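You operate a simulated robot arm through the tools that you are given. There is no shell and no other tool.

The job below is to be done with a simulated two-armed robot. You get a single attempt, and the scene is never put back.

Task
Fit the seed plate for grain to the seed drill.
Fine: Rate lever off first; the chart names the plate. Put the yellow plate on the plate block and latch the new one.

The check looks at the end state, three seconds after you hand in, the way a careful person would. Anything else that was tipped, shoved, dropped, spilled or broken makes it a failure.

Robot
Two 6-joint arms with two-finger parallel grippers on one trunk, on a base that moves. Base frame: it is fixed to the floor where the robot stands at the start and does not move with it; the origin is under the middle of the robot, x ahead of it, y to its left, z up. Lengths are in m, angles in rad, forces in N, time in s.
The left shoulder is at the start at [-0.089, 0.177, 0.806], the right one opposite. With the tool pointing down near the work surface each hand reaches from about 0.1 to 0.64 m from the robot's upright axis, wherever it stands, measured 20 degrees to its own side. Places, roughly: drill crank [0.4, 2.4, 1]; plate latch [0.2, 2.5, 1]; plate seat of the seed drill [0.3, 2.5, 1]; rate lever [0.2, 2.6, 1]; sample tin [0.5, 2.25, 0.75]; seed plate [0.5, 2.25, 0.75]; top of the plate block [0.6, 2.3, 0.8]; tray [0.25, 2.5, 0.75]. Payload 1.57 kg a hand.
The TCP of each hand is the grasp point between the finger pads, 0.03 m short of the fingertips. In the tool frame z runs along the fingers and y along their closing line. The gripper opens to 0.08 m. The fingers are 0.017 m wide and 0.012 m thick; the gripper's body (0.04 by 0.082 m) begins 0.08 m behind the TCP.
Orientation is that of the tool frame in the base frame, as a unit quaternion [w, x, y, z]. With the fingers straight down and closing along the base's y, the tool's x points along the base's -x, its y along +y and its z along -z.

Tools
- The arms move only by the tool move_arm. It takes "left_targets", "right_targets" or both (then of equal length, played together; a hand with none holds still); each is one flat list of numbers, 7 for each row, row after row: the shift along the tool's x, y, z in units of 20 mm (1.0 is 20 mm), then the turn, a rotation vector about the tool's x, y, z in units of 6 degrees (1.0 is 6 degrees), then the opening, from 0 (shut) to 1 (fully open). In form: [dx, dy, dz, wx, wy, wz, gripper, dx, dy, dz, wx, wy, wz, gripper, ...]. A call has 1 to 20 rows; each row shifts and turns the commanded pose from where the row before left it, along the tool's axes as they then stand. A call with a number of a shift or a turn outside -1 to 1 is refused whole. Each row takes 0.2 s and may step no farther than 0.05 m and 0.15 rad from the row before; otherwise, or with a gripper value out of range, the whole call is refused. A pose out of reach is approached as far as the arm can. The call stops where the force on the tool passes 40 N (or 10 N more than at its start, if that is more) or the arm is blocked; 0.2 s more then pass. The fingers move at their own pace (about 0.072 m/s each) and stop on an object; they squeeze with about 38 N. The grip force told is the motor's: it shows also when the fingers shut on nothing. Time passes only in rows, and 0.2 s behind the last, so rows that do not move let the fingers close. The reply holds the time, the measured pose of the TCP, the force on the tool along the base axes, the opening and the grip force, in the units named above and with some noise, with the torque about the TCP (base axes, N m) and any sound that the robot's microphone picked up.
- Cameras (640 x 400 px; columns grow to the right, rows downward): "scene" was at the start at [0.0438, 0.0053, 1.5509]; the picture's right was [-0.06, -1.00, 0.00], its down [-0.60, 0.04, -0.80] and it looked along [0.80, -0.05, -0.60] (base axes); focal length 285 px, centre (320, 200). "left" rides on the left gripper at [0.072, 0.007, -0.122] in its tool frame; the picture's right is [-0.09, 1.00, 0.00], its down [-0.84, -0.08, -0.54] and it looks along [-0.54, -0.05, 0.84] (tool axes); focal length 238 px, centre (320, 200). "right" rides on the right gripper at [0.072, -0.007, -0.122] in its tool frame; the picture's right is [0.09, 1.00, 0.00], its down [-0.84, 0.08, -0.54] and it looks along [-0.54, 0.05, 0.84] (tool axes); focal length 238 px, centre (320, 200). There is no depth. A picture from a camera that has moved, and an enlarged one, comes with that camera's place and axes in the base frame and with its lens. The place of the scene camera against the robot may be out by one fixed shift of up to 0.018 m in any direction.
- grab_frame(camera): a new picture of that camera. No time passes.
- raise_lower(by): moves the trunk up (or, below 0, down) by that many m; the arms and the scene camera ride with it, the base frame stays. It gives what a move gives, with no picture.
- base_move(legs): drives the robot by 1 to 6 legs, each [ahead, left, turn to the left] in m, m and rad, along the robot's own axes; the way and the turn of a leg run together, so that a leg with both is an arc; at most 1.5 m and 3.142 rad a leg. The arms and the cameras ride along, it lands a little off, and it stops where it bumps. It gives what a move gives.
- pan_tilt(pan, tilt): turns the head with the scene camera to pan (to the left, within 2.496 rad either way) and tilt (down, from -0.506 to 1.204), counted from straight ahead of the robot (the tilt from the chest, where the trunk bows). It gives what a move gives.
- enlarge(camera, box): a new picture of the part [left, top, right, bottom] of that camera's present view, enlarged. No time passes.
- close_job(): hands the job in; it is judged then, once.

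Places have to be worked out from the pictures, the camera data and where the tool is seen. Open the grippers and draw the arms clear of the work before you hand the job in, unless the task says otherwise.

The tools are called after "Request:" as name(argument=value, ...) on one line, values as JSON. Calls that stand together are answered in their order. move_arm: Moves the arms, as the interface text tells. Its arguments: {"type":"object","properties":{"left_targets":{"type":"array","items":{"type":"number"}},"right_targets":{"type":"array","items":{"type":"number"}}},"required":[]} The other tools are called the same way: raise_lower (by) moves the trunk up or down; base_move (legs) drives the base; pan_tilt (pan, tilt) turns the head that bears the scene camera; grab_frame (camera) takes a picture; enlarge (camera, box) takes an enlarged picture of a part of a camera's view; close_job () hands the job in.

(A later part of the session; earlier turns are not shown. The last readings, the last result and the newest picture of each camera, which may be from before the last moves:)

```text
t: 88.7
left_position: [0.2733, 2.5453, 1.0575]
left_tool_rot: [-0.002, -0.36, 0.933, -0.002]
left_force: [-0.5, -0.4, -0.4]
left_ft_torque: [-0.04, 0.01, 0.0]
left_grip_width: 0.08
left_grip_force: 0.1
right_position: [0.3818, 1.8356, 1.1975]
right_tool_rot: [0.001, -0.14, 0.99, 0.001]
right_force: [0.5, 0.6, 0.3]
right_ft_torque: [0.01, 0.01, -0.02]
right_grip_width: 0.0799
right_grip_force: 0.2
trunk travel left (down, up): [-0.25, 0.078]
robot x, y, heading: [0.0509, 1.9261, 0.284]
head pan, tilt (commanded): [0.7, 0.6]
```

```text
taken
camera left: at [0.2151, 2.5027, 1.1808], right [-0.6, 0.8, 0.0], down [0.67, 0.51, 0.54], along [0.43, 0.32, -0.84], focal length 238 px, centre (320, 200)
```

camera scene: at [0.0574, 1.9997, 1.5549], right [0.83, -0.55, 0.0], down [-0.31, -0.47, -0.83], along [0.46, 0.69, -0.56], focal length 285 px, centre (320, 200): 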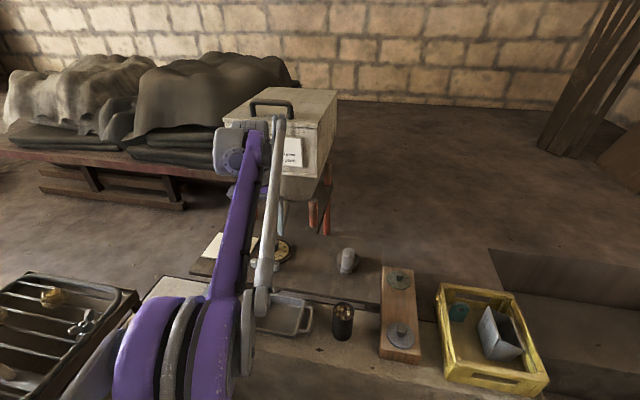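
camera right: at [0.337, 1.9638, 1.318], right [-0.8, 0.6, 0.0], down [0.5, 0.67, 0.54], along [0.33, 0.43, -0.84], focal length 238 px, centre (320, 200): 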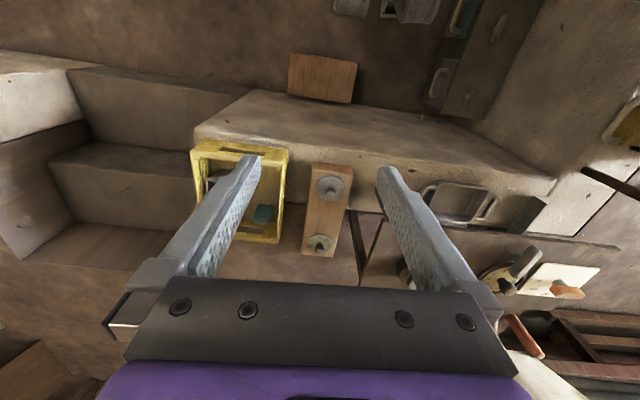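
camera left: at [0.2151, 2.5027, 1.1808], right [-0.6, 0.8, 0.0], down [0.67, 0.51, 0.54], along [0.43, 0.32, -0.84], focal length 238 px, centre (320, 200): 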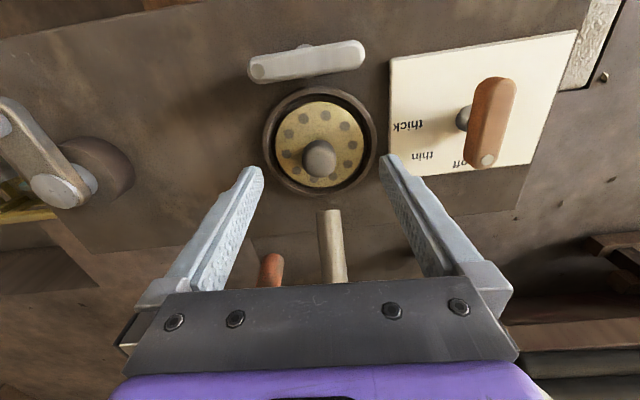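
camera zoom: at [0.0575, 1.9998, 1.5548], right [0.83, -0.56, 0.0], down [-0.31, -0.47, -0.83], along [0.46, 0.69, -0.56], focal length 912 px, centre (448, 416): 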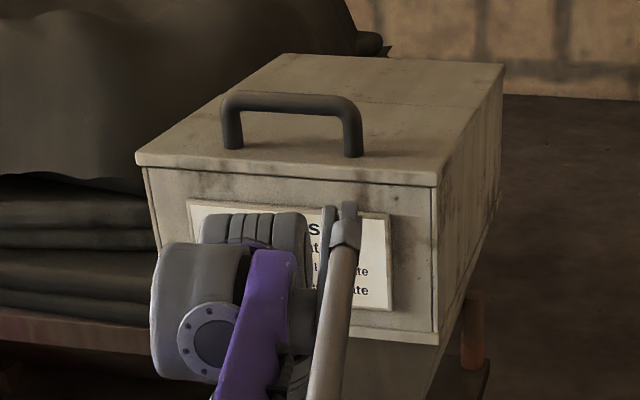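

No contact so far. I go down the remaining 37 mm.

Request:
move_arm(left_targets=[0, 0, 0.6, 0, 0, 0, 1, 0, 0, 0.6, 0, 0, 0, 1, 0, 0, 0.6, 0, 0, 0, 1])

Request:
grab_frame(camera="left")

```text
t: 89.5
left_position: [0.2731, 2.5457, 1.0222]
left_tool_rot: [-0.001, -0.361, 0.933, -0.002]
left_force: [0.2, -0.4, 0.3]
left_ft_torque: [-0.03, -0.01, 0.03]
left_grip_width: 0.0798
left_grip_force: 0.1
right_position: [0.3832, 1.8357, 1.1979]
right_tool_rot: [0.001, -0.141, 0.99, 0.0]
right_force: [0.2, 0.8, -1.2]
right_ft_torque: [-0.01, 0.02, 0.0]
right_grip_width: 0.0799
right_grip_force: 0.1
trunk travel left (down, up): [-0.25, 0.078]
robot x, y, heading: [0.0488, 1.9287, 0.282]
head pan, tilt (commanded): [0.7, 0.6]
```

```text
taken
camera left: at [0.2153, 2.5027, 1.1445], right [-0.6, 0.8, 0.0], down [0.67, 0.51, 0.54], along [0.43, 0.32, -0.84], focal length 238 px, centre (320, 200)
```

left: 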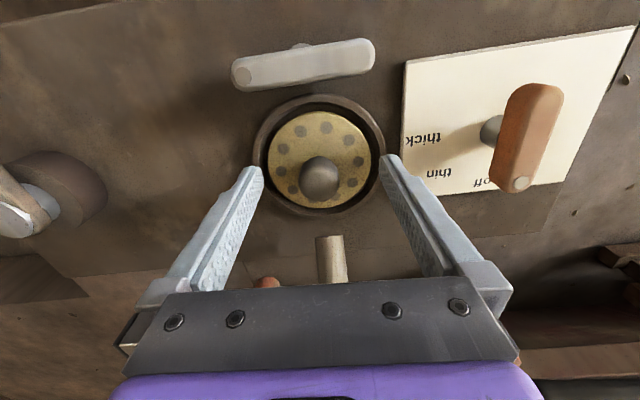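

The knob is between the fingers with tips just above the plate. I lower 4 mm more and close on it.

Request:
move_arm(left_targets=[0, 0, 0.2, 0, 0, 0, 1, 0, 0, 0, 0, 0, 0, 0.1, 0, 0, 0, 0, 0, 0, 0.1, 0, 0, 0, 0, 0, 0, 0.1, 0, 0, 0, 0, 0, 0, 0.1])

Request:
grab_frame(camera="left")

```text
t: 90.7
left_position: [0.2744, 2.5451, 1.0186]
left_tool_rot: [-0.001, -0.359, 0.933, -0.002]
left_force: [0.0, 0.8, 1.1]
left_ft_torque: [0.05, 0.04, -0.01]
left_grip_width: 0.0263
left_grip_force: 37.6
right_position: [0.3813, 1.8338, 1.1974]
right_tool_rot: [0.0, -0.141, 0.99, 0.001]
right_force: [-0.5, 0.6, 0.0]
right_ft_torque: [-0.02, 0.03, -0.01]
right_grip_width: 0.0798
right_grip_force: 0.0
trunk travel left (down, up): [-0.25, 0.078]
robot x, y, heading: [0.054, 1.9249, 0.278]
head pan, tilt (commanded): [0.7, 0.6]
```

```text
taken
camera left: at [0.2154, 2.5024, 1.1408], right [-0.6, 0.8, 0.0], down [0.67, 0.51, 0.54], along [0.43, 0.32, -0.84], focal length 238 px, centre (320, 200)
```

left: 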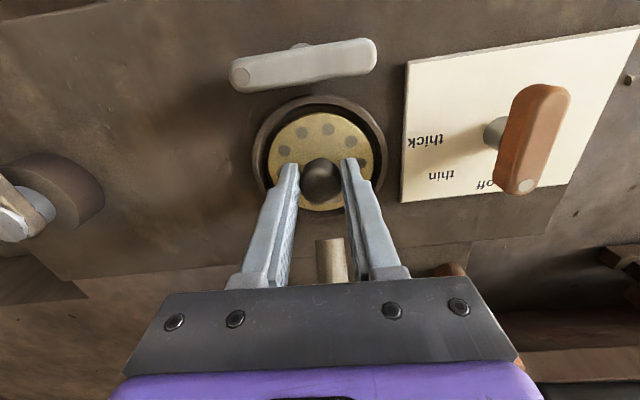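

Gripped with 38 N at 26 mm; this pose (0.274, 2.545, 1.0186) is my seat reference. I lift straight up slowly.

Request:
move_arm(left_targets=[0, 0, -0.4, 0, 0, 0, 0.1, 0, 0, -0.6, 0, 0, 0, 0.1, 0, 0, -0.8, 0, 0, 0, 0.1, 0, 0, -0.9, 0, 0, 0, 0.1, 0, 0, -0.9, 0, 0, 0, 0.1, 0, 0, -0.9, 0, 0, 0, 0.1])

Request:
grab_frame(camera="left")

```text
t: 92.1
left_position: [0.2736, 2.5454, 1.1092]
left_tool_rot: [-0.001, -0.36, 0.933, -0.002]
left_force: [0.0, -0.2, -1.0]
left_ft_torque: [-0.02, 0.01, -0.01]
left_grip_width: 0.0264
left_grip_force: 37.4
right_position: [0.3819, 1.8347, 1.198]
right_tool_rot: [0.0, -0.141, 0.99, 0.001]
right_force: [0.7, 0.9, -0.2]
right_ft_torque: [-0.02, -0.01, 0.0]
right_grip_width: 0.08
right_grip_force: 0.1
trunk travel left (down, up): [-0.25, 0.078]
robot x, y, heading: [0.0514, 1.9244, 0.284]
head pan, tilt (commanded): [0.7, 0.6]
```

```text
taken
camera left: at [0.2152, 2.5027, 1.2309], right [-0.6, 0.8, 0.0], down [0.67, 0.51, 0.54], along [0.43, 0.32, -0.84], focal length 238 px, centre (320, 200)
```

left: 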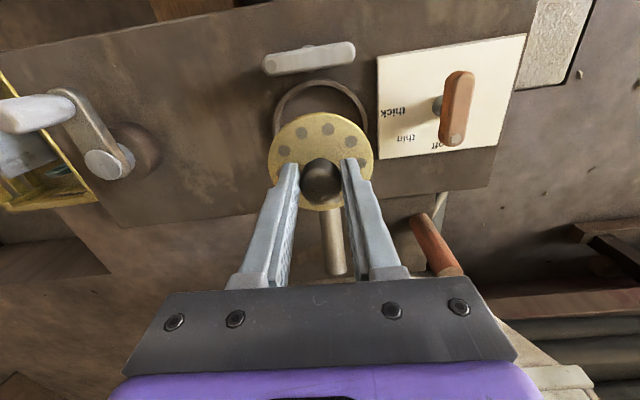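

The yellow plate is out and held level. I draw it back toward me by 0.22 m, clear of the table, so I can turn the base in place toward the plate block.

Request:
move_arm(left_targets=[0.6, 0, -0.3, 0, 0, 0, 0.1, 0.9, 0, -0.2, 0, 0, 0, 0.1, 1, 0, 0, 0, 0, 0, 0.1, 1, 0, 0, 0, 0, 0, 0.1, 1, 0, 0, 0, 0, 0, 0.1, 1, 0, 0, 0, 0, 0, 0.1, 1, 0, 0, 0, 0, 0, 0.1, 1, 0, 0, 0, 0, 0, 0.1, 1, 0, 0, 0, 0, 0, 0.1, 1, 0, 0, 0, 0, 0, 0.1, 1, 0, 0, 0, 0, 0, 0.1, 0.6, 0, 0, 0, 0, 0, 0.1])

Request:
grab_frame(camera="scene")

```text
t: 94.7
left_position: [0.1087, 2.3972, 1.1189]
left_tool_rot: [0.0, -0.36, 0.933, -0.002]
left_force: [-0.2, -0.1, -1.3]
left_ft_torque: [0.01, -0.01, -0.01]
left_grip_width: 0.0265
left_grip_force: 37.5
right_position: [0.3819, 1.8353, 1.1986]
right_tool_rot: [0.001, -0.141, 0.99, 0.0]
right_force: [-0.8, -0.8, -0.1]
right_ft_torque: [0.02, -0.02, 0.0]
right_grip_width: 0.08
right_grip_force: 0.1
trunk travel left (down, up): [-0.25, 0.078]
robot x, y, heading: [0.0495, 1.9296, 0.282]
head pan, tilt (commanded): [0.7, 0.6]
```

```text
taken
camera scene: at [0.0574, 1.9995, 1.5548], right [0.83, -0.56, 0.0], down [-0.31, -0.47, -0.83], along [0.46, 0.69, -0.56], focal length 285 px, centre (320, 200)
```

scene: 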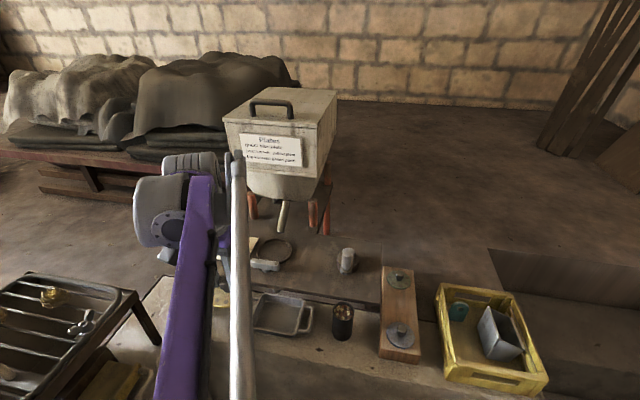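

The plate is clear of the drill. I now turn the base in place about 0.62 rad to the right; nothing at that height is in the hands' sweep.

Request:
base_move(legs=[[0, 0, -0.62]])

Request:
pan_tilt(pan=0.95, tilt=0.85)

Request:
grab_frame(camera="scene")

Request:
grab_frame(camera="left")

```text
t: 96.8
left_position: [0.3729, 2.2742, 1.1184]
left_tool_rot: [-0.002, -0.056, 0.998, -0.001]
left_force: [-0.8, 0.0, -1.0]
left_ft_torque: [-0.01, -0.01, 0.0]
left_grip_width: 0.0265
left_grip_force: 37.9
right_position: [0.2655, 1.6582, 1.1984]
right_tool_rot: [0.0, 0.169, 0.986, 0.001]
right_force: [-0.1, -0.3, 0.7]
right_ft_torque: [0.02, -0.01, 0.01]
right_grip_width: 0.0798
right_grip_force: 0.0
trunk travel left (down, up): [-0.25, 0.078]
robot x, y, heading: [0.0473, 1.9269, -0.342]
head pan, tilt (commanded): [0.7, 0.6]
```

```text
t: 97.6
left_position: [0.3727, 2.2743, 1.1193]
left_tool_rot: [-0.003, -0.055, 0.998, -0.001]
left_force: [-1.2, 0.0, -1.1]
left_ft_torque: [0.01, -0.02, 0.03]
left_grip_width: 0.0264
left_grip_force: 37.4
right_position: [0.2645, 1.6572, 1.1974]
right_tool_rot: [0.0, 0.17, 0.985, 0.0]
right_force: [0.4, -0.7, -0.1]
right_ft_torque: [0.0, -0.02, -0.02]
right_grip_width: 0.0799
right_grip_force: 0.0
trunk travel left (down, up): [-0.25, 0.078]
robot x, y, heading: [0.0483, 1.9266, -0.339]
head pan, tilt (commanded): [0.949, 0.85]
```

```text
taken
camera scene: at [0.0734, 1.9957, 1.534], right [0.57, -0.82, 0.0], down [-0.62, -0.43, -0.66], along [0.54, 0.38, -0.75], focal length 285 px, centre (320, 200)
```

scene: 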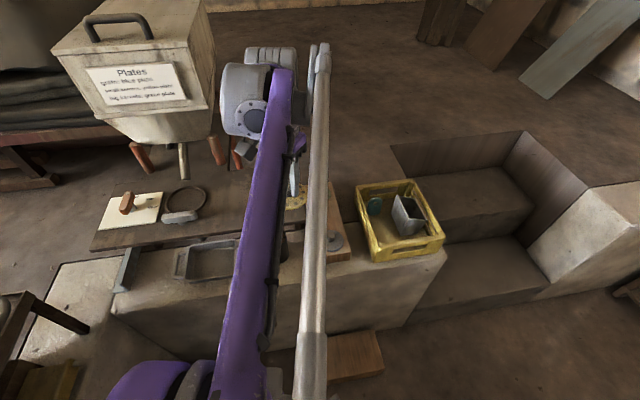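

```text
taken
camera left: at [0.3006, 2.2727, 1.2413], right [-0.02, 1.0, 0.0], down [0.84, 0.02, 0.54], along [0.54, 0.01, -0.84], focal length 238 px, centre (320, 200)
```

left: 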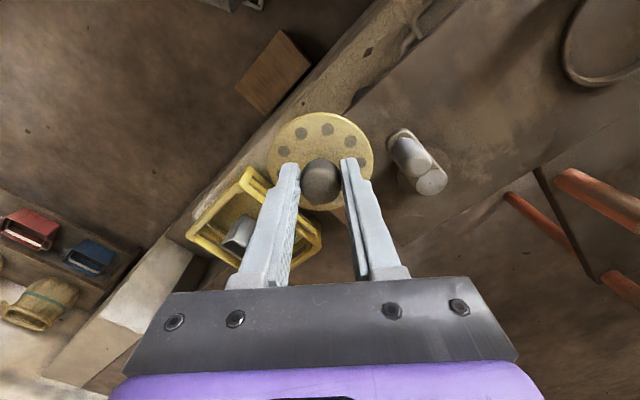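

The hand with the plate is over the ledge near the tin. Using several earlier views, the blue plate is near (0.51, 2.24, 0.75) and the green near (0.655, 2.39), so the free middle of the block is about (0.583, 2.315). I move there at the present height.

Request:
move_arm(left_targets=[-0.969, 0.08, 0, 0, 0, 0, 0.1, -0.969, 0.08, 0, 0, 0, 0, 0.1, -0.969, 0.08, 0, 0, 0, 0, 0.1, -0.969, 0.08, 0, 0, 0, 0, 0.1, -0.969, 0.08, 0, 0, 0, 0, 0.1, -0.969, 0.08, 0, 0, 0, 0, 0.1, -0.969, 0.08, 0, 0, 0, 0, 0.1, -0.969, 0.08, 0, 0, 0, 0, 0.1, -0.969, 0.08, 0, 0, 0, 0, 0.1, -0.969, 0.08, 0, 0, 0, 0, 0.1, -0.969, 0.08, 0, 0, 0, 0, 0.1])

Request:
grab_frame(camera="left")

Request:
grab_frame(camera="scene")

```text
t: 100.0
left_position: [0.5856, 2.3159, 1.117]
left_tool_rot: [-0.003, -0.056, 0.998, -0.002]
left_force: [-0.1, -0.2, -1.1]
left_ft_torque: [0.01, 0.01, 0.02]
left_grip_width: 0.0265
left_grip_force: 37.3
right_position: [0.2662, 1.6578, 1.1979]
right_tool_rot: [0.001, 0.169, 0.986, -0.001]
right_force: [0.1, -0.2, 0.5]
right_ft_torque: [-0.02, 0.01, 0.0]
right_grip_width: 0.0801
right_grip_force: 0.1
trunk travel left (down, up): [-0.25, 0.078]
robot x, y, heading: [0.0512, 1.9319, -0.341]
head pan, tilt (commanded): [0.949, 0.85]
```

```text
taken
camera left: at [0.5122, 2.3148, 1.2399], right [-0.02, 1.0, 0.0], down [0.84, 0.02, 0.54], along [0.54, 0.01, -0.84], focal length 238 px, centre (320, 200)
```

left: 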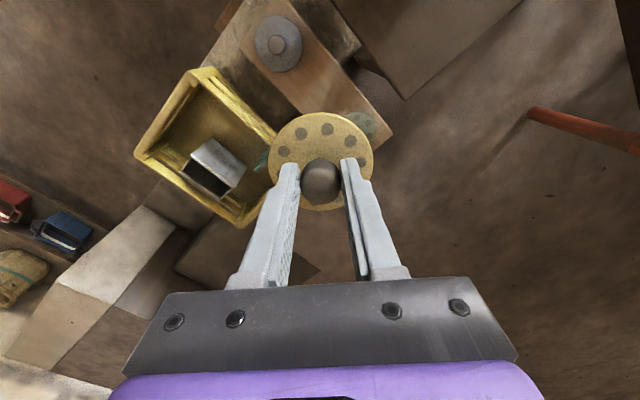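

```text
taken
camera scene: at [0.0743, 1.9961, 1.5339], right [0.57, -0.82, 0.0], down [-0.62, -0.43, -0.66], along [0.54, 0.38, -0.75], focal length 285 px, centre (320, 200)
```

scene: 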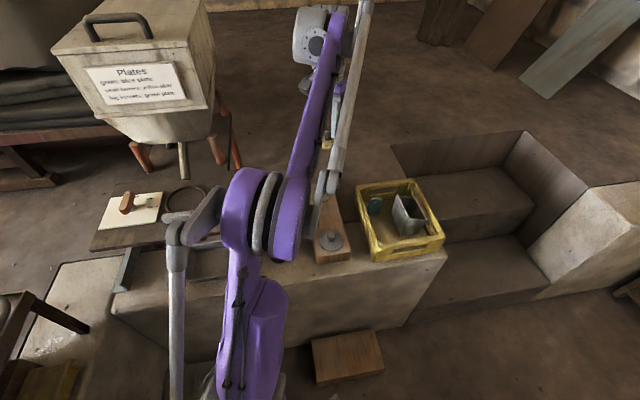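

The blue plate triangulates to (0.509, 2.244, ~0.752) and green to (0.655, 2.390), so the middle spot is (0.582, 2.317) and the hand is within 4 mm of it. I lower to about 3 cm above the block.

Request:
move_arm(left_targets=[0.05, 0.01, 1, 0, 0, 0, 0.1, 0.05, 0.01, 1, 0, 0, 0, 0.1, 0.05, 0.01, 1, 0, 0, 0, 0.1, 0, 0, 1, 0, 0, 0, 0.1, 0, 0, 1, 0, 0, 0, 0.1, 0, 0, 1, 0, 0, 0, 0.1, 0, 0, 1, 0, 0, 0, 0.1, 0, 0, 1, 0, 0, 0, 0.1])

Request:
grab_frame(camera="left")

Request:
grab_frame(camera="scene")

```text
t: 101.8
left_position: [0.5805, 2.3134, 0.9571]
left_tool_rot: [-0.002, -0.056, 0.998, -0.001]
left_force: [-0.7, -0.3, -0.5]
left_ft_torque: [0.04, -0.01, 0.02]
left_grip_width: 0.0261
left_grip_force: 37.5
right_position: [0.266, 1.6575, 1.1974]
right_tool_rot: [0.001, 0.169, 0.986, -0.001]
right_force: [-0.2, -0.3, -0.4]
right_ft_torque: [0.0, -0.01, 0.0]
right_grip_width: 0.0801
right_grip_force: 0.0
trunk travel left (down, up): [-0.25, 0.078]
robot x, y, heading: [0.051, 1.9238, -0.344]
head pan, tilt (commanded): [0.949, 0.85]
```

```text
taken
camera left: at [0.5077, 2.3137, 1.08], right [-0.02, 1.0, 0.0], down [0.84, 0.02, 0.54], along [0.54, 0.01, -0.84], focal length 238 px, centre (320, 200)
```

left: 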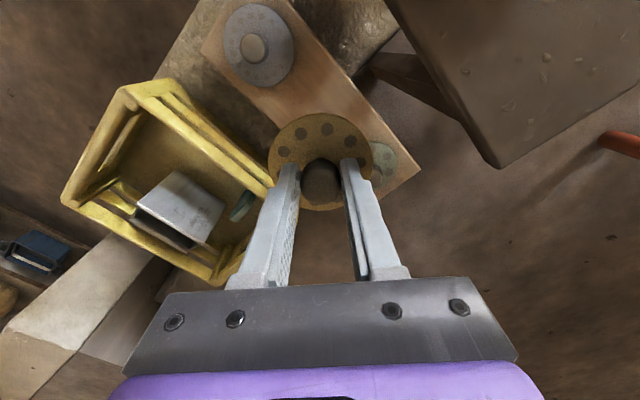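

```text
taken
camera scene: at [0.0736, 1.9959, 1.5339], right [0.57, -0.82, 0.0], down [-0.62, -0.43, -0.66], along [0.54, 0.38, -0.75], focal length 285 px, centre (320, 200)
```

scene: 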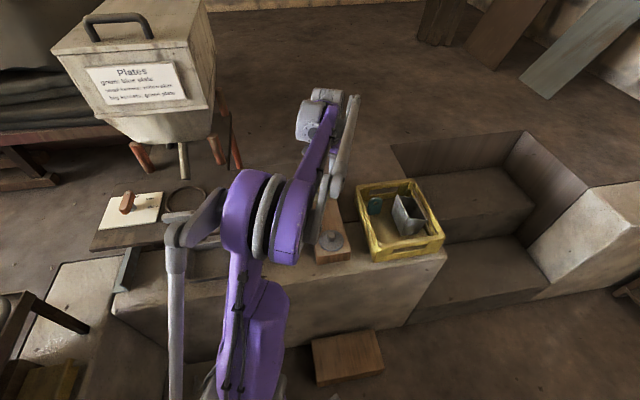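

Blue plate's top is at z≈0.7525; my plate's top rides 46 mm below the TCP, so it should touch down at TCP z≈0.80. I lower to about 0.84 first.

Request:
move_arm(left_targets=[-0.07, 0.05, 0.95, 0, 0, 0, 0.1, -0.07, 0.05, 0.95, 0, 0, 0, 0.1, 0, 0, 0.95, 0, 0, 0, 0.1, 0, 0, 0.95, 0, 0, 0, 0.1, 0, 0, 0.95, 0, 0, 0, 0.1, 0, 0, 0.95, 0, 0, 0, 0.1])

Request:
grab_frame(camera="left")

```text
t: 103.2
left_position: [0.5814, 2.3177, 0.8445]
left_tool_rot: [-0.002, -0.055, 0.998, -0.001]
left_force: [-0.5, 0.2, -0.8]
left_ft_torque: [-0.04, 0.01, 0.03]
left_grip_width: 0.0263
left_grip_force: 37.2
right_position: [0.2656, 1.6569, 1.1975]
right_tool_rot: [0.0, 0.17, 0.986, -0.001]
right_force: [-0.9, 0.1, -0.1]
right_ft_torque: [-0.02, -0.02, -0.03]
right_grip_width: 0.0801
right_grip_force: 0.1
trunk travel left (down, up): [-0.25, 0.078]
robot x, y, heading: [0.0496, 1.9327, -0.342]
head pan, tilt (commanded): [0.949, 0.85]
```

```text
taken
camera left: at [0.5099, 2.3163, 0.9659], right [-0.02, 1.0, 0.0], down [0.84, 0.02, 0.54], along [0.54, 0.01, -0.84], focal length 238 px, centre (320, 200)
```

left: 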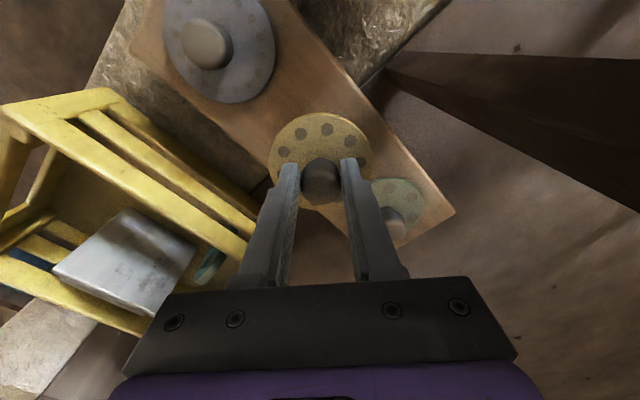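

The plate hangs over the free middle between blue and green. I lower in finer steps toward touchdown.

Request:
move_arm(left_targets=[0, 0, 0.6, 0, 0, 0, 0.1, 0, 0, 0.6, 0, 0, 0, 0.1, 0, 0, 0.4, 0, 0, 0, 0.1])

Request:
grab_frame(camera="left")

```text
t: 104.0
left_position: [0.5814, 2.3165, 0.8116]
left_tool_rot: [-0.002, -0.056, 0.998, -0.002]
left_force: [-0.6, -0.1, -0.3]
left_ft_torque: [0.01, 0.03, 0.0]
left_grip_width: 0.0265
left_grip_force: 37.2
right_position: [0.2654, 1.6576, 1.197]
right_tool_rot: [0.001, 0.17, 0.986, 0.0]
right_force: [0.6, 0.6, -0.8]
right_ft_torque: [-0.02, 0.0, 0.01]
right_grip_width: 0.0799
right_grip_force: 0.1
trunk travel left (down, up): [-0.25, 0.078]
robot x, y, heading: [0.0488, 1.9266, -0.34]
head pan, tilt (commanded): [0.949, 0.85]
```

```text
taken
camera left: at [0.5092, 2.3154, 0.9345], right [-0.02, 1.0, 0.0], down [0.84, 0.02, 0.54], along [0.54, 0.01, -0.84], focal length 238 px, centre (320, 200)
```

left: 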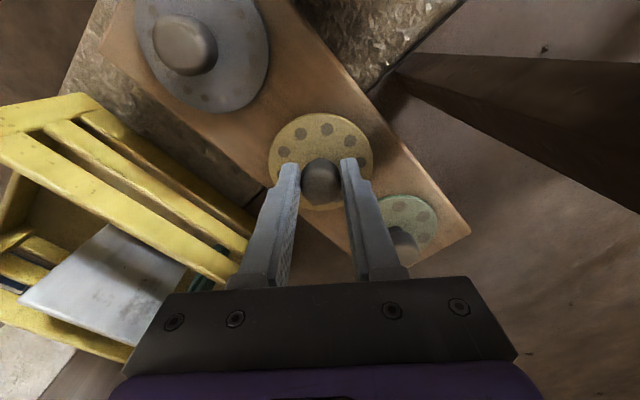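

Still free at 0.8116. I creep down 2 mm per row and watch the vertical force.

Request:
move_arm(left_targets=[0, 0, 0.1, 0, 0, 0, 0.1, 0, 0, 0.1, 0, 0, 0, 0.1, 0, 0, 0.1, 0, 0, 0, 0.1, 0, 0, 0.1, 0, 0, 0, 0.1])

```text
t: 105.0
left_position: [0.5803, 2.3167, 0.8041]
left_tool_rot: [-0.001, -0.055, 0.998, -0.002]
left_force: [1.2, -0.2, -0.1]
left_ft_torque: [0.02, 0.0, 0.01]
left_grip_width: 0.0268
left_grip_force: 37.5
right_position: [0.2646, 1.6579, 1.1976]
right_tool_rot: [0.0, 0.17, 0.985, 0.0]
right_force: [-0.3, -0.4, 0.2]
right_ft_torque: [-0.03, -0.01, 0.03]
right_grip_width: 0.0801
right_grip_force: 0.0
trunk travel left (down, up): [-0.25, 0.078]
robot x, y, heading: [0.0489, 1.9277, -0.335]
head pan, tilt (commanded): [0.949, 0.85]
```

No contact yet at 0.804; I go on in 2 mm rows.

Request:
move_arm(left_targets=[0, 0, 0.1, 0, 0, 0, 0.1, 0, 0, 0.1, 0, 0, 0, 0.1, 0, 0, 0.1, 0, 0, 0, 0.1])

```text
t: 105.8
left_position: [0.5798, 2.3154, 0.7985]
left_tool_rot: [0.0, -0.057, 0.998, -0.002]
left_force: [4.1, 2.2, 28.4]
left_ft_torque: [0.16, -0.28, -0.1]
left_grip_width: 0.0267
left_grip_force: 37.6
right_position: [0.2642, 1.657, 1.1981]
right_tool_rot: [0.001, 0.17, 0.986, 0.0]
right_force: [0.2, 0.5, 0.7]
right_ft_torque: [-0.03, 0.01, 0.03]
right_grip_width: 0.08
right_grip_force: 0.1
trunk travel left (down, up): [-0.25, 0.078]
robot x, y, heading: [0.0501, 1.9248, -0.34]
head pan, tilt (commanded): [0.949, 0.85]
```

Touchdown on the block (28 N at 0.7985). I relieve the pressure by about 1 mm, open, and rise straight up.

Request:
move_arm(left_targets=[0, 0, -0.06, 0, 0, 0, 0.1, 0, 0, 0, 0, 0, 0, 0.4, 0, 0, 0, 0, 0, 0, 0.6, 0, 0, 0, 0, 0, 0, 0.8, 0, 0, 0, 0, 0, 0, 0.8, 0, 0, -0.5, 0, 0, 0, 0.8, 0, 0, -0.9, 0, 0, 0, 0.8, 0, 0, -0.9, 0, 0, 0, 0.8, 0, 0, -0.9, 0, 0, 0, 1])

Request:
grab_frame(camera="left")

```text
t: 107.8
left_position: [0.5816, 2.3175, 0.8642]
left_tool_rot: [-0.002, -0.056, 0.998, -0.002]
left_force: [0.5, -0.1, -0.1]
left_ft_torque: [0.02, 0.01, 0.02]
left_grip_width: 0.0801
left_grip_force: 0.0
right_position: [0.2662, 1.6579, 1.1981]
right_tool_rot: [0.001, 0.169, 0.986, 0.001]
right_force: [1.0, -0.5, 0.3]
right_ft_torque: [0.0, 0.01, 0.01]
right_grip_width: 0.0801
right_grip_force: 0.0
trunk travel left (down, up): [-0.25, 0.078]
robot x, y, heading: [0.0516, 1.9284, -0.341]
head pan, tilt (commanded): [0.949, 0.85]
```

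```text
taken
camera left: at [0.5095, 2.3157, 0.9862], right [-0.02, 1.0, 0.0], down [0.84, 0.02, 0.54], along [0.54, 0.01, -0.84], focal length 238 px, centre (320, 200)
```

left: 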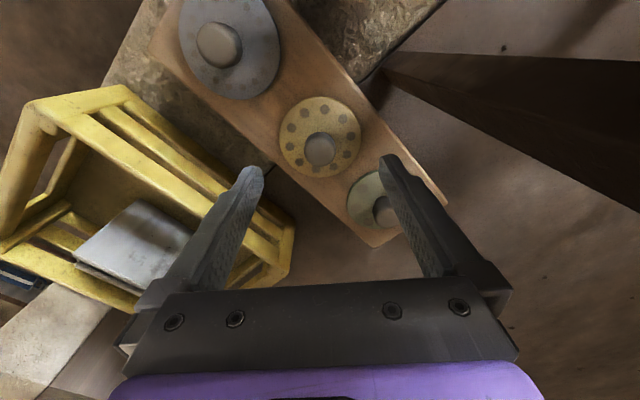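

The yellow plate sits flat in the middle of the block. I rise a bit more and go over to the blue plate.

Request:
move_arm(left_targets=[0, 0, -0.9, 0, 0, 0, 1, 0, 0, -0.9, 0, 0, 0, 1, 0.8, -0.65, 0, 0, 0, 0, 1, 0.8, -0.65, 0, 0, 0, 0, 1, 0.8, -0.65, 0, 0, 0, 0, 1, 0.8, -0.65, 0, 0, 0, 0, 1, 0.8, -0.65, 0, 0, 0, 0, 1])

Request:
grab_frame(camera="left")

Request:
enlarge(camera="left", box=[200, 60, 440, 210])

```text
t: 109.4
left_position: [0.5099, 2.244, 0.899]
left_tool_rot: [-0.002, -0.056, 0.998, -0.002]
left_force: [0.4, 0.0, 0.4]
left_ft_torque: [0.0, 0.01, -0.05]
left_grip_width: 0.0796
left_grip_force: 0.1
right_position: [0.2642, 1.6572, 1.1969]
right_tool_rot: [0.001, 0.169, 0.986, 0.0]
right_force: [0.3, -0.6, -0.3]
right_ft_torque: [0.03, -0.03, -0.01]
right_grip_width: 0.0801
right_grip_force: 0.1
trunk travel left (down, up): [-0.25, 0.078]
robot x, y, heading: [0.0481, 1.9276, -0.341]
head pan, tilt (commanded): [0.949, 0.85]
```

```text
taken
camera left: at [0.437, 2.2423, 1.0218], right [-0.02, 1.0, 0.0], down [0.84, 0.02, 0.54], along [0.54, 0.01, -0.84], focal length 238 px, centre (320, 200)
```

left: 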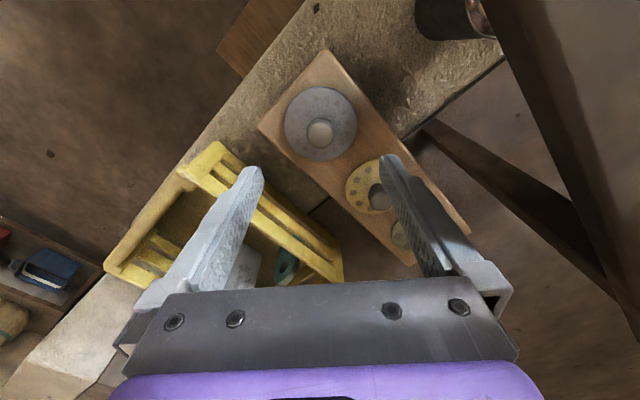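

```text
2.67 times, centred on (320, 135) of left
camera zoom: at [0.437, 2.2423, 1.0218], right [-0.02, 1.0, 0.0], down [0.84, 0.02, 0.54], along [0.54, 0.01, -0.84], focal length 636 px, centre (320, 373)
```

zoom: 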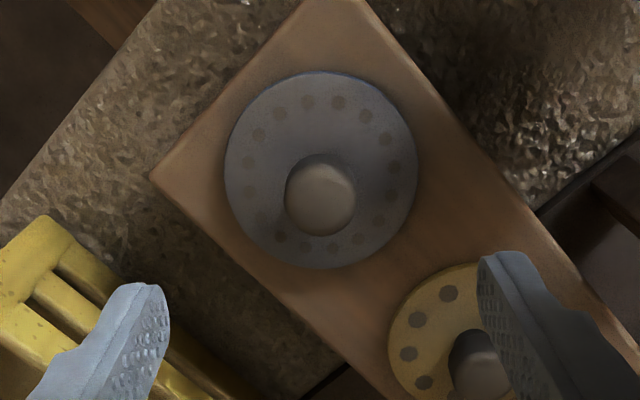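

The blue plate's knob is centred below the TCP within 2 mm. I lower to the same grip height as for the yellow one (TCP ≈ 0.801), then close.

Request:
move_arm(left_targets=[0.04, 0.05, 0.9, 0, 0, 0, 1, 0, 0, 0.9, 0, 0, 0, 1, 0, 0, 0.9, 0, 0, 0, 1, 0, 0, 0.9, 0, 0, 0, 1, 0, 0, 0.7, 0, 0, 0, 1, 0, 0, 0.55, 0, 0, 0, 1])

Request:
grab_frame(camera="left")

```text
t: 110.8
left_position: [0.5085, 2.244, 0.8025]
left_tool_rot: [-0.002, -0.056, 0.998, -0.001]
left_force: [-0.6, -0.1, 0.4]
left_ft_torque: [0.02, 0.03, 0.04]
left_grip_width: 0.0799
left_grip_force: 0.1
right_position: [0.2656, 1.6586, 1.1973]
right_tool_rot: [0.001, 0.169, 0.986, 0.0]
right_force: [0.4, 0.2, 0.3]
right_ft_torque: [0.0, -0.02, -0.02]
right_grip_width: 0.08
right_grip_force: 0.1
trunk travel left (down, up): [-0.25, 0.078]
robot x, y, heading: [0.0524, 1.9236, -0.34]
head pan, tilt (commanded): [0.949, 0.85]
```

```text
taken
camera left: at [0.4362, 2.2426, 0.9247], right [-0.02, 1.0, 0.0], down [0.84, 0.02, 0.54], along [0.54, 0.01, -0.84], focal length 238 px, centre (320, 200)
```

left: 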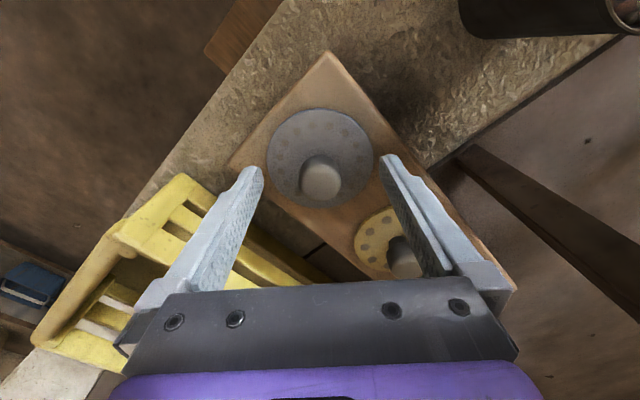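

Well centred. I close on the blue knob.

Request:
move_arm(left_targets=[0, 0, 0.1, 0, 0, 0, 1, 0, 0, 0, 0, 0, 0, 0.1, 0, 0, 0, 0, 0, 0, 0.1, 0, 0, 0, 0, 0, 0, 0.1, 0, 0, 0, 0, 0, 0, 0.1])

```text
t: 112.0
left_position: [0.5085, 2.2439, 0.8008]
left_tool_rot: [-0.001, -0.055, 0.998, -0.002]
left_force: [0.0, -0.2, -0.3]
left_ft_torque: [0.03, -0.03, -0.02]
left_grip_width: 0.026
left_grip_force: 37.3
right_position: [0.2661, 1.6583, 1.1967]
right_tool_rot: [0.0, 0.169, 0.986, -0.001]
right_force: [0.7, 0.1, -0.8]
right_ft_torque: [0.01, 0.0, 0.01]
right_grip_width: 0.08
right_grip_force: 0.0
trunk travel left (down, up): [-0.25, 0.078]
robot x, y, heading: [0.0525, 1.9265, -0.344]
head pan, tilt (commanded): [0.949, 0.85]
```

Blue plate gripped (26 mm, 37 N). I lift it straight up to z≈1.12.

Request:
move_arm(left_targets=[0, 0, -0.4, 0, 0, 0, 0.1, 0, 0, -0.8, 0, 0, 0, 0.1, 0, 0, -1, 0, 0, 0, 0.1, 0, 0, -1, 0, 0, 0, 0.1, 0, 0, -1, 0, 0, 0, 0.1, 0, 0, -1, 0, 0, 0, 0.1, 0, 0, -1, 0, 0, 0, 0.1, 0, 0, -1, 0, 0, 0, 0.1, 0, 0, -1, 0, 0, 0, 0.1, 0, 0, -1, 0, 0, 0, 0.1, 0, 0, -1, 0, 0, 0, 0.1, 0, 0, -1, 0, 0, 0, 0.1, 0, 0, -1, 0, 0, 0, 0.1, 0, 0, -1, 0, 0, 0, 0.1, 0, 0, -1, 0, 0, 0, 0.1, 0, 0, -1, 0, 0, 0, 0.1, 0, 0, -0.8, 0, 0, 0, 0.1])

Request:
grab_frame(camera="left")

Request:
grab_frame(camera="scene")

```text
t: 115.6
left_position: [0.5087, 2.2449, 1.1206]
left_tool_rot: [-0.002, -0.055, 0.998, -0.003]
left_force: [0.7, -1.0, -1.0]
left_ft_torque: [0.0, 0.01, -0.01]
left_grip_width: 0.0258
left_grip_force: 37.3
right_position: [0.266, 1.658, 1.1979]
right_tool_rot: [0.0, 0.169, 0.986, 0.0]
right_force: [-0.5, 0.2, 0.3]
right_ft_torque: [0.0, -0.03, 0.0]
right_grip_width: 0.0802
right_grip_force: 0.0
trunk travel left (down, up): [-0.25, 0.078]
robot x, y, heading: [0.0485, 1.9257, -0.343]
head pan, tilt (commanded): [0.949, 0.85]
```

```text
taken
camera left: at [0.4367, 2.2439, 1.2428], right [-0.02, 1.0, 0.0], down [0.84, 0.02, 0.54], along [0.54, 0.01, -0.84], focal length 238 px, centre (320, 200)
```

left: 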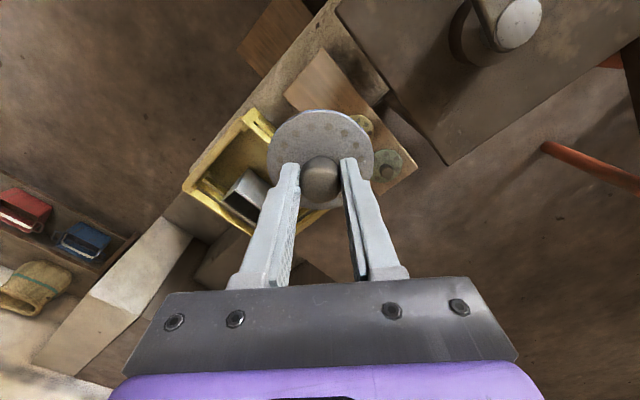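

```text
taken
camera scene: at [0.0734, 1.9956, 1.5339], right [0.57, -0.82, 0.0], down [-0.62, -0.43, -0.66], along [0.54, 0.38, -0.75], focal length 285 px, centre (320, 200)
```

scene: 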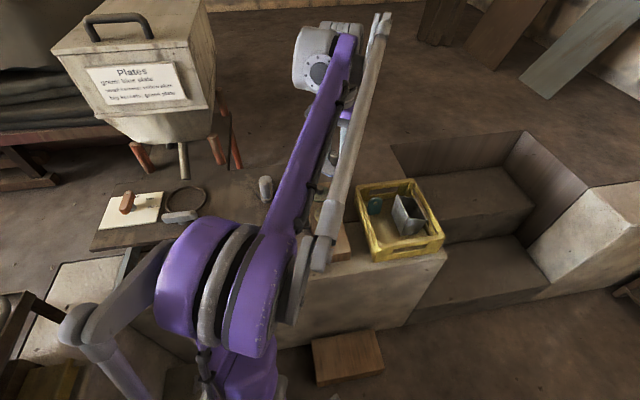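

The blue plate is held level and high. I bring it back toward me to the place I used before, and then turn the base back left by 0.62 rad.

Request:
move_arm(left_targets=[0.94, 0.32, 0, 0, 0, 0, 0.1, 0.94, 0.32, 0, 0, 0, 0, 0.1, 0.94, 0.32, 0, 0, 0, 0, 0.1, 0.94, 0.32, 0, 0, 0, 0, 0.1, 0.94, 0.32, 0, 0, 0, 0, 0.1, 0.94, 0.32, 0, 0, 0, 0, 0.1, 0.94, 0.32, 0, 0, 0, 0, 0.1])

Request:
base_move(legs=[[0, 0, 0.62]])

Request:
pan_tilt(pan=0.7, tilt=0.6)

Request:
grab_frame(camera="scene")

Request:
grab_frame(camera="left")

```text
t: 117.2
left_position: [0.3739, 2.2748, 1.1195]
left_tool_rot: [-0.001, -0.055, 0.998, -0.002]
left_force: [-0.1, -0.6, -1.4]
left_ft_torque: [0.01, 0.0, -0.01]
left_grip_width: 0.0258
left_grip_force: 36.8
right_position: [0.2663, 1.6574, 1.198]
right_tool_rot: [0.001, 0.169, 0.986, 0.0]
right_force: [-0.2, 0.1, -0.3]
right_ft_torque: [-0.02, 0.01, 0.01]
right_grip_width: 0.0798
right_grip_force: 0.0
trunk travel left (down, up): [-0.25, 0.078]
robot x, y, heading: [0.0481, 1.9282, -0.339]
head pan, tilt (commanded): [0.949, 0.85]
```

```text
t: 119.3
left_position: [0.1082, 2.3997, 1.1207]
left_tool_rot: [-0.001, -0.36, 0.933, -0.003]
left_force: [-0.7, 0.5, -1.1]
left_ft_torque: [0.01, 0.01, 0.0]
left_grip_width: 0.0258
left_grip_force: 36.7
right_position: [0.3805, 1.8341, 1.1969]
right_tool_rot: [0.0, -0.142, 0.99, 0.0]
right_force: [-0.6, 0.0, -1.4]
right_ft_torque: [0.03, -0.01, -0.03]
right_grip_width: 0.0802
right_grip_force: 0.0
trunk travel left (down, up): [-0.25, 0.078]
robot x, y, heading: [0.0485, 1.9271, 0.282]
head pan, tilt (commanded): [0.949, 0.85]
```

```text
t: 120.1
left_position: [0.1089, 2.3991, 1.1197]
left_tool_rot: [-0.001, -0.359, 0.933, -0.002]
left_force: [0.1, 0.0, -1.3]
left_ft_torque: [0.0, -0.01, -0.02]
left_grip_width: 0.0258
left_grip_force: 36.7
right_position: [0.3822, 1.8349, 1.198]
right_tool_rot: [0.0, -0.141, 0.99, 0.0]
right_force: [0.5, -0.2, -0.2]
right_ft_torque: [-0.04, -0.01, -0.03]
right_grip_width: 0.08
right_grip_force: 0.1
trunk travel left (down, up): [-0.25, 0.078]
robot x, y, heading: [0.0472, 1.9238, 0.281]
head pan, tilt (commanded): [0.7, 0.6]
```

```text
taken
camera scene: at [0.0575, 1.9998, 1.5548], right [0.83, -0.56, 0.0], down [-0.31, -0.47, -0.82], along [0.46, 0.69, -0.57], focal length 285 px, centre (320, 200)
```

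scene: 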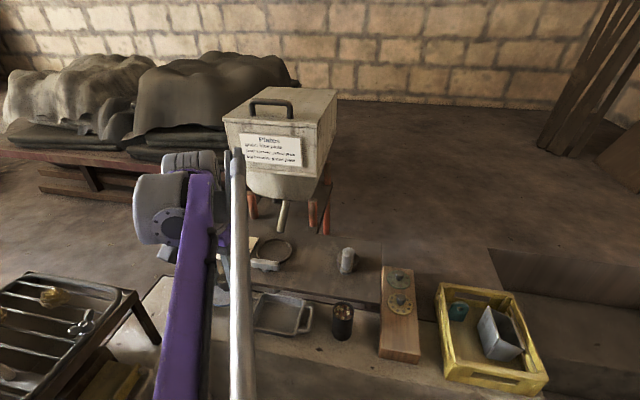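

```text
taken
camera left: at [0.0511, 2.3564, 1.2426], right [-0.6, 0.8, 0.0], down [0.67, 0.51, 0.54], along [0.43, 0.32, -0.84], focal length 238 px, centre (320, 200)
```

left: 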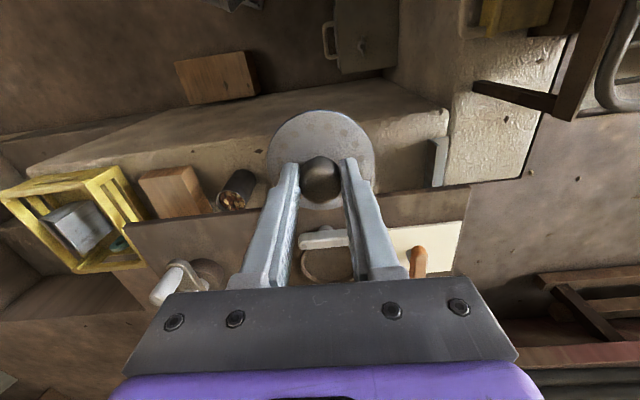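

I'm back at the drill-facing stance with the seat empty and the latch turned aside. I carry the blue plate forward 0.22 m to over the seat reference (0.2737, 2.5454).

Request:
move_arm(left_targets=[-1, -0.01, 0, 0, 0, 0, 0.1, -1, -0.01, 0, 0, 0, 0, 0.1, -1, -0.01, 0, 0, 0, 0, 0.1, -1, -0.01, 0, 0, 0, 0, 0.1, -1, -0.01, 0, 0, 0, 0, 0.1, -1, -0.01, 0, 0, 0, 0, 0.1, -1, -0.01, 0, 0, 0, 0, 0.1, -1, -0.01, 0, 0, 0, 0, 0.1, -1, -0.01, 0, 0, 0, 0, 0.1, -1, -0.01, 0, 0, 0, 0, 0.1, -0.6, 0, 0, 0, 0, 0, 0.1, -0.4, 0, 0, 0, 0, 0, 0.1])

Request:
grab_frame(camera="left")

```text
t: 122.7
left_position: [0.2745, 2.5452, 1.12]
left_tool_rot: [-0.002, -0.359, 0.933, -0.002]
left_force: [0.4, -0.6, -1.0]
left_ft_torque: [-0.01, -0.01, -0.02]
left_grip_width: 0.0259
left_grip_force: 36.4
right_position: [0.3812, 1.8347, 1.1971]
right_tool_rot: [0.001, -0.141, 0.99, -0.001]
right_force: [0.2, -0.5, 0.4]
right_ft_torque: [0.02, 0.0, -0.03]
right_grip_width: 0.0799
right_grip_force: 0.1
trunk travel left (down, up): [-0.25, 0.078]
robot x, y, heading: [0.0497, 1.9296, 0.281]
head pan, tilt (commanded): [0.7, 0.6]
```

```text
taken
camera left: at [0.2156, 2.5023, 1.2425], right [-0.6, 0.8, 0.0], down [0.67, 0.51, 0.54], along [0.43, 0.32, -0.84], focal length 238 px, centre (320, 200)
```

left: 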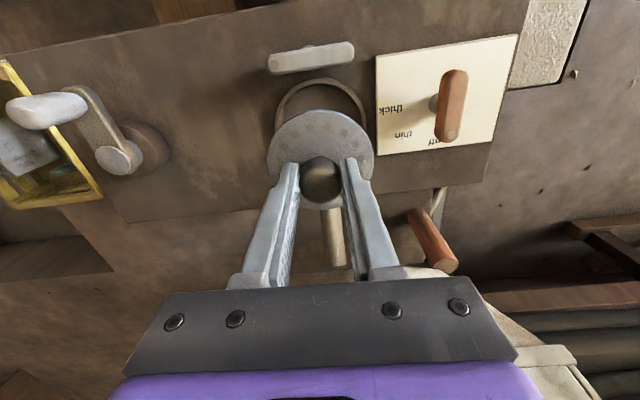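

The ring appears in the same place relative to the hand as when I lifted the yellow plate out. I lower to 15 mm above seating height.

Request:
move_arm(left_targets=[0, 0, 0.9, 0, 0, 0, 0.1, 0, 0, 0.9, 0, 0, 0, 0.1, 0, 0, 0.9, 0, 0, 0, 0.1, 0, 0, 0.9, 0, 0, 0, 0.1, 0, 0, 0.6, 0, 0, 0, 0.1])

Request:
grab_frame(camera="left")

Request:
enlarge(camera="left", box=[220, 60, 420, 185])

```text
t: 123.9
left_position: [0.2735, 2.5446, 1.0357]
left_tool_rot: [-0.001, -0.359, 0.933, -0.002]
left_force: [-0.6, -0.9, -0.5]
left_ft_torque: [-0.01, 0.02, 0.0]
left_grip_width: 0.0257
left_grip_force: 37.0
right_position: [0.3824, 1.8337, 1.1972]
right_tool_rot: [0.001, -0.141, 0.99, -0.001]
right_force: [0.3, 0.0, -1.2]
right_ft_torque: [0.0, 0.03, 0.01]
right_grip_width: 0.0799
right_grip_force: 0.0
trunk travel left (down, up): [-0.25, 0.078]
robot x, y, heading: [0.049, 1.9254, 0.28]
head pan, tilt (commanded): [0.7, 0.6]
```

```text
taken
camera left: at [0.2158, 2.5022, 1.1579], right [-0.6, 0.8, 0.0], down [0.67, 0.51, 0.54], along [0.43, 0.32, -0.84], focal length 238 px, centre (320, 200)
```

left: 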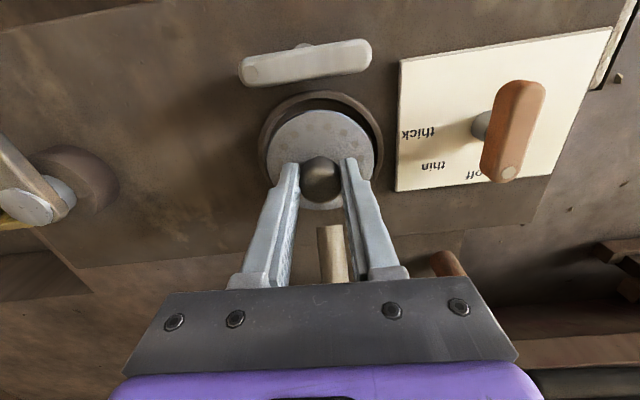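

```text
3.20 times, centred on (320, 122) of left
camera zoom: at [0.2158, 2.5022, 1.1579], right [-0.6, 0.8, 0.0], down [0.67, 0.51, 0.54], along [0.43, 0.32, -0.84], focal length 763 px, centre (320, 448)
```

zoom: 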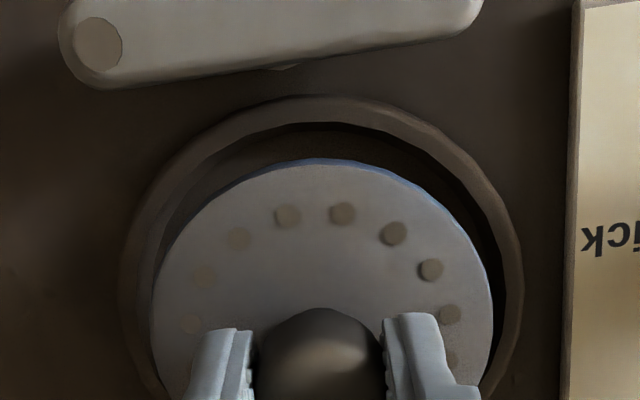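

The blue plate is laterally centred over the recess. I creep down in small steps toward seating at about 1.020.

Request:
move_arm(left_targets=[0, 0, 0.2, 0, 0, 0, 0.1, 0, 0, 0.2, 0, 0, 0, 0.1, 0, 0, 0.1, 0, 0, 0, 0.1, 0, 0, 0.1, 0, 0, 0, 0.1])

```text
t: 124.9
left_position: [0.2739, 2.5447, 1.0233]
left_tool_rot: [-0.001, -0.359, 0.933, -0.002]
left_force: [-0.3, 0.6, -1.5]
left_ft_torque: [0.01, 0.01, 0.02]
left_grip_width: 0.0258
left_grip_force: 36.9
right_position: [0.3823, 1.8346, 1.1982]
right_tool_rot: [0.0, -0.141, 0.99, 0.001]
right_force: [-0.4, -0.4, -0.5]
right_ft_torque: [0.03, 0.01, 0.02]
right_grip_width: 0.0799
right_grip_force: 0.1
trunk travel left (down, up): [-0.25, 0.078]
robot x, y, heading: [0.0511, 1.9281, 0.281]
head pan, tilt (commanded): [0.7, 0.6]
```

No contact yet at 1.0233; I continue with 1.5–2 mm rows.

Request:
move_arm(left_targets=[0, 0, 0.1, 0, 0, 0, 0.1, 0, 0, 0.08, 0, 0, 0, 0.1])

```text
t: 125.5
left_position: [0.2733, 2.5453, 1.0189]
left_tool_rot: [0.0, -0.36, 0.933, -0.003]
left_force: [-0.7, 0.9, -0.4]
left_ft_torque: [0.03, 0.03, 0.02]
left_grip_width: 0.026
left_grip_force: 37.0
right_position: [0.3825, 1.8349, 1.197]
right_tool_rot: [0.001, -0.141, 0.99, 0.0]
right_force: [0.2, 0.1, -0.8]
right_ft_torque: [0.0, 0.0, -0.07]
right_grip_width: 0.0801
right_grip_force: 0.1
trunk travel left (down, up): [-0.25, 0.078]
robot x, y, heading: [0.0525, 1.9245, 0.281]
head pan, tilt (commanded): [0.7, 0.6]
```

Nearly there (weight starts to lift off). I go 1 mm at a time.

Request:
move_arm(left_targets=[0, 0, 0.05, 0, 0, 0, 0.1, 0, 0, 0.05, 0, 0, 0, 0.1])

```text
t: 126.1
left_position: [0.275, 2.5447, 1.0179]
left_tool_rot: [-0.001, -0.359, 0.933, -0.002]
left_force: [0.8, -0.2, -0.9]
left_ft_torque: [-0.04, -0.02, 0.01]
left_grip_width: 0.026
left_grip_force: 37.0
right_position: [0.3824, 1.8336, 1.1988]
right_tool_rot: [0.001, -0.141, 0.99, -0.001]
right_force: [-0.2, -0.3, 0.5]
right_ft_torque: [-0.01, -0.04, -0.01]
right_grip_width: 0.0801
right_grip_force: 0.0
trunk travel left (down, up): [-0.25, 0.078]
robot x, y, heading: [0.0477, 1.9316, 0.28]
head pan, tilt (commanded): [0.7, 0.6]
```

Request:
move_arm(left_targets=[0, 0, 0.06, 0, 0, 0, 0.1, 0, 0, 0.06, 0, 0, 0, 0.1])

Request:
enlarge(camera="left", box=[220, 60, 420, 185])

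```text
t: 126.7
left_position: [0.273, 2.5449, 1.0155]
left_tool_rot: [-0.001, -0.359, 0.933, -0.002]
left_force: [0.1, 0.9, -0.4]
left_ft_torque: [0.07, -0.02, 0.0]
left_grip_width: 0.0257
left_grip_force: 37.4
right_position: [0.3818, 1.8342, 1.1971]
right_tool_rot: [0.001, -0.141, 0.99, 0.0]
right_force: [-0.2, 0.6, 0.0]
right_ft_torque: [-0.01, 0.0, -0.01]
right_grip_width: 0.0799
right_grip_force: 0.1
trunk travel left (down, up): [-0.25, 0.078]
robot x, y, heading: [0.0474, 1.9246, 0.279]
head pan, tilt (commanded): [0.7, 0.6]
```

```text
3.20 times, centred on (320, 122) of left
camera zoom: at [0.2156, 2.502, 1.1379], right [-0.6, 0.8, 0.0], down [0.67, 0.51, 0.54], along [0.43, 0.32, -0.84], focal length 763 px, centre (320, 448)
```

zoom: 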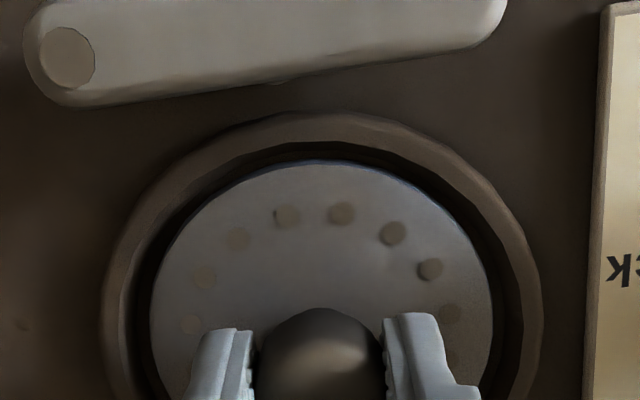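

Still free at 1.0155 but the plate is now level within the ring. I continue 1 mm at a time until the seat floor carries it.

Request:
move_arm(left_targets=[0, 0, 0.05, 0, 0, 0, 0.1, 0, 0, 0.05, 0, 0, 0, 0.1])

```text
t: 127.3
left_position: [0.2736, 2.5434, 1.0142]
left_tool_rot: [-0.001, -0.36, 0.933, -0.001]
left_force: [4.4, 7.7, 27.2]
left_ft_torque: [0.23, 0.02, -0.07]
left_grip_width: 0.0256
left_grip_force: 37.2
right_position: [0.3818, 1.8333, 1.1981]
right_tool_rot: [0.0, -0.141, 0.99, 0.0]
right_force: [0.6, 0.6, 0.1]
right_ft_torque: [0.0, 0.02, -0.06]
right_grip_width: 0.0798
right_grip_force: 0.1
trunk travel left (down, up): [-0.25, 0.078]
robot x, y, heading: [0.0476, 1.926, 0.28]
head pan, tilt (commanded): [0.7, 0.6]
```

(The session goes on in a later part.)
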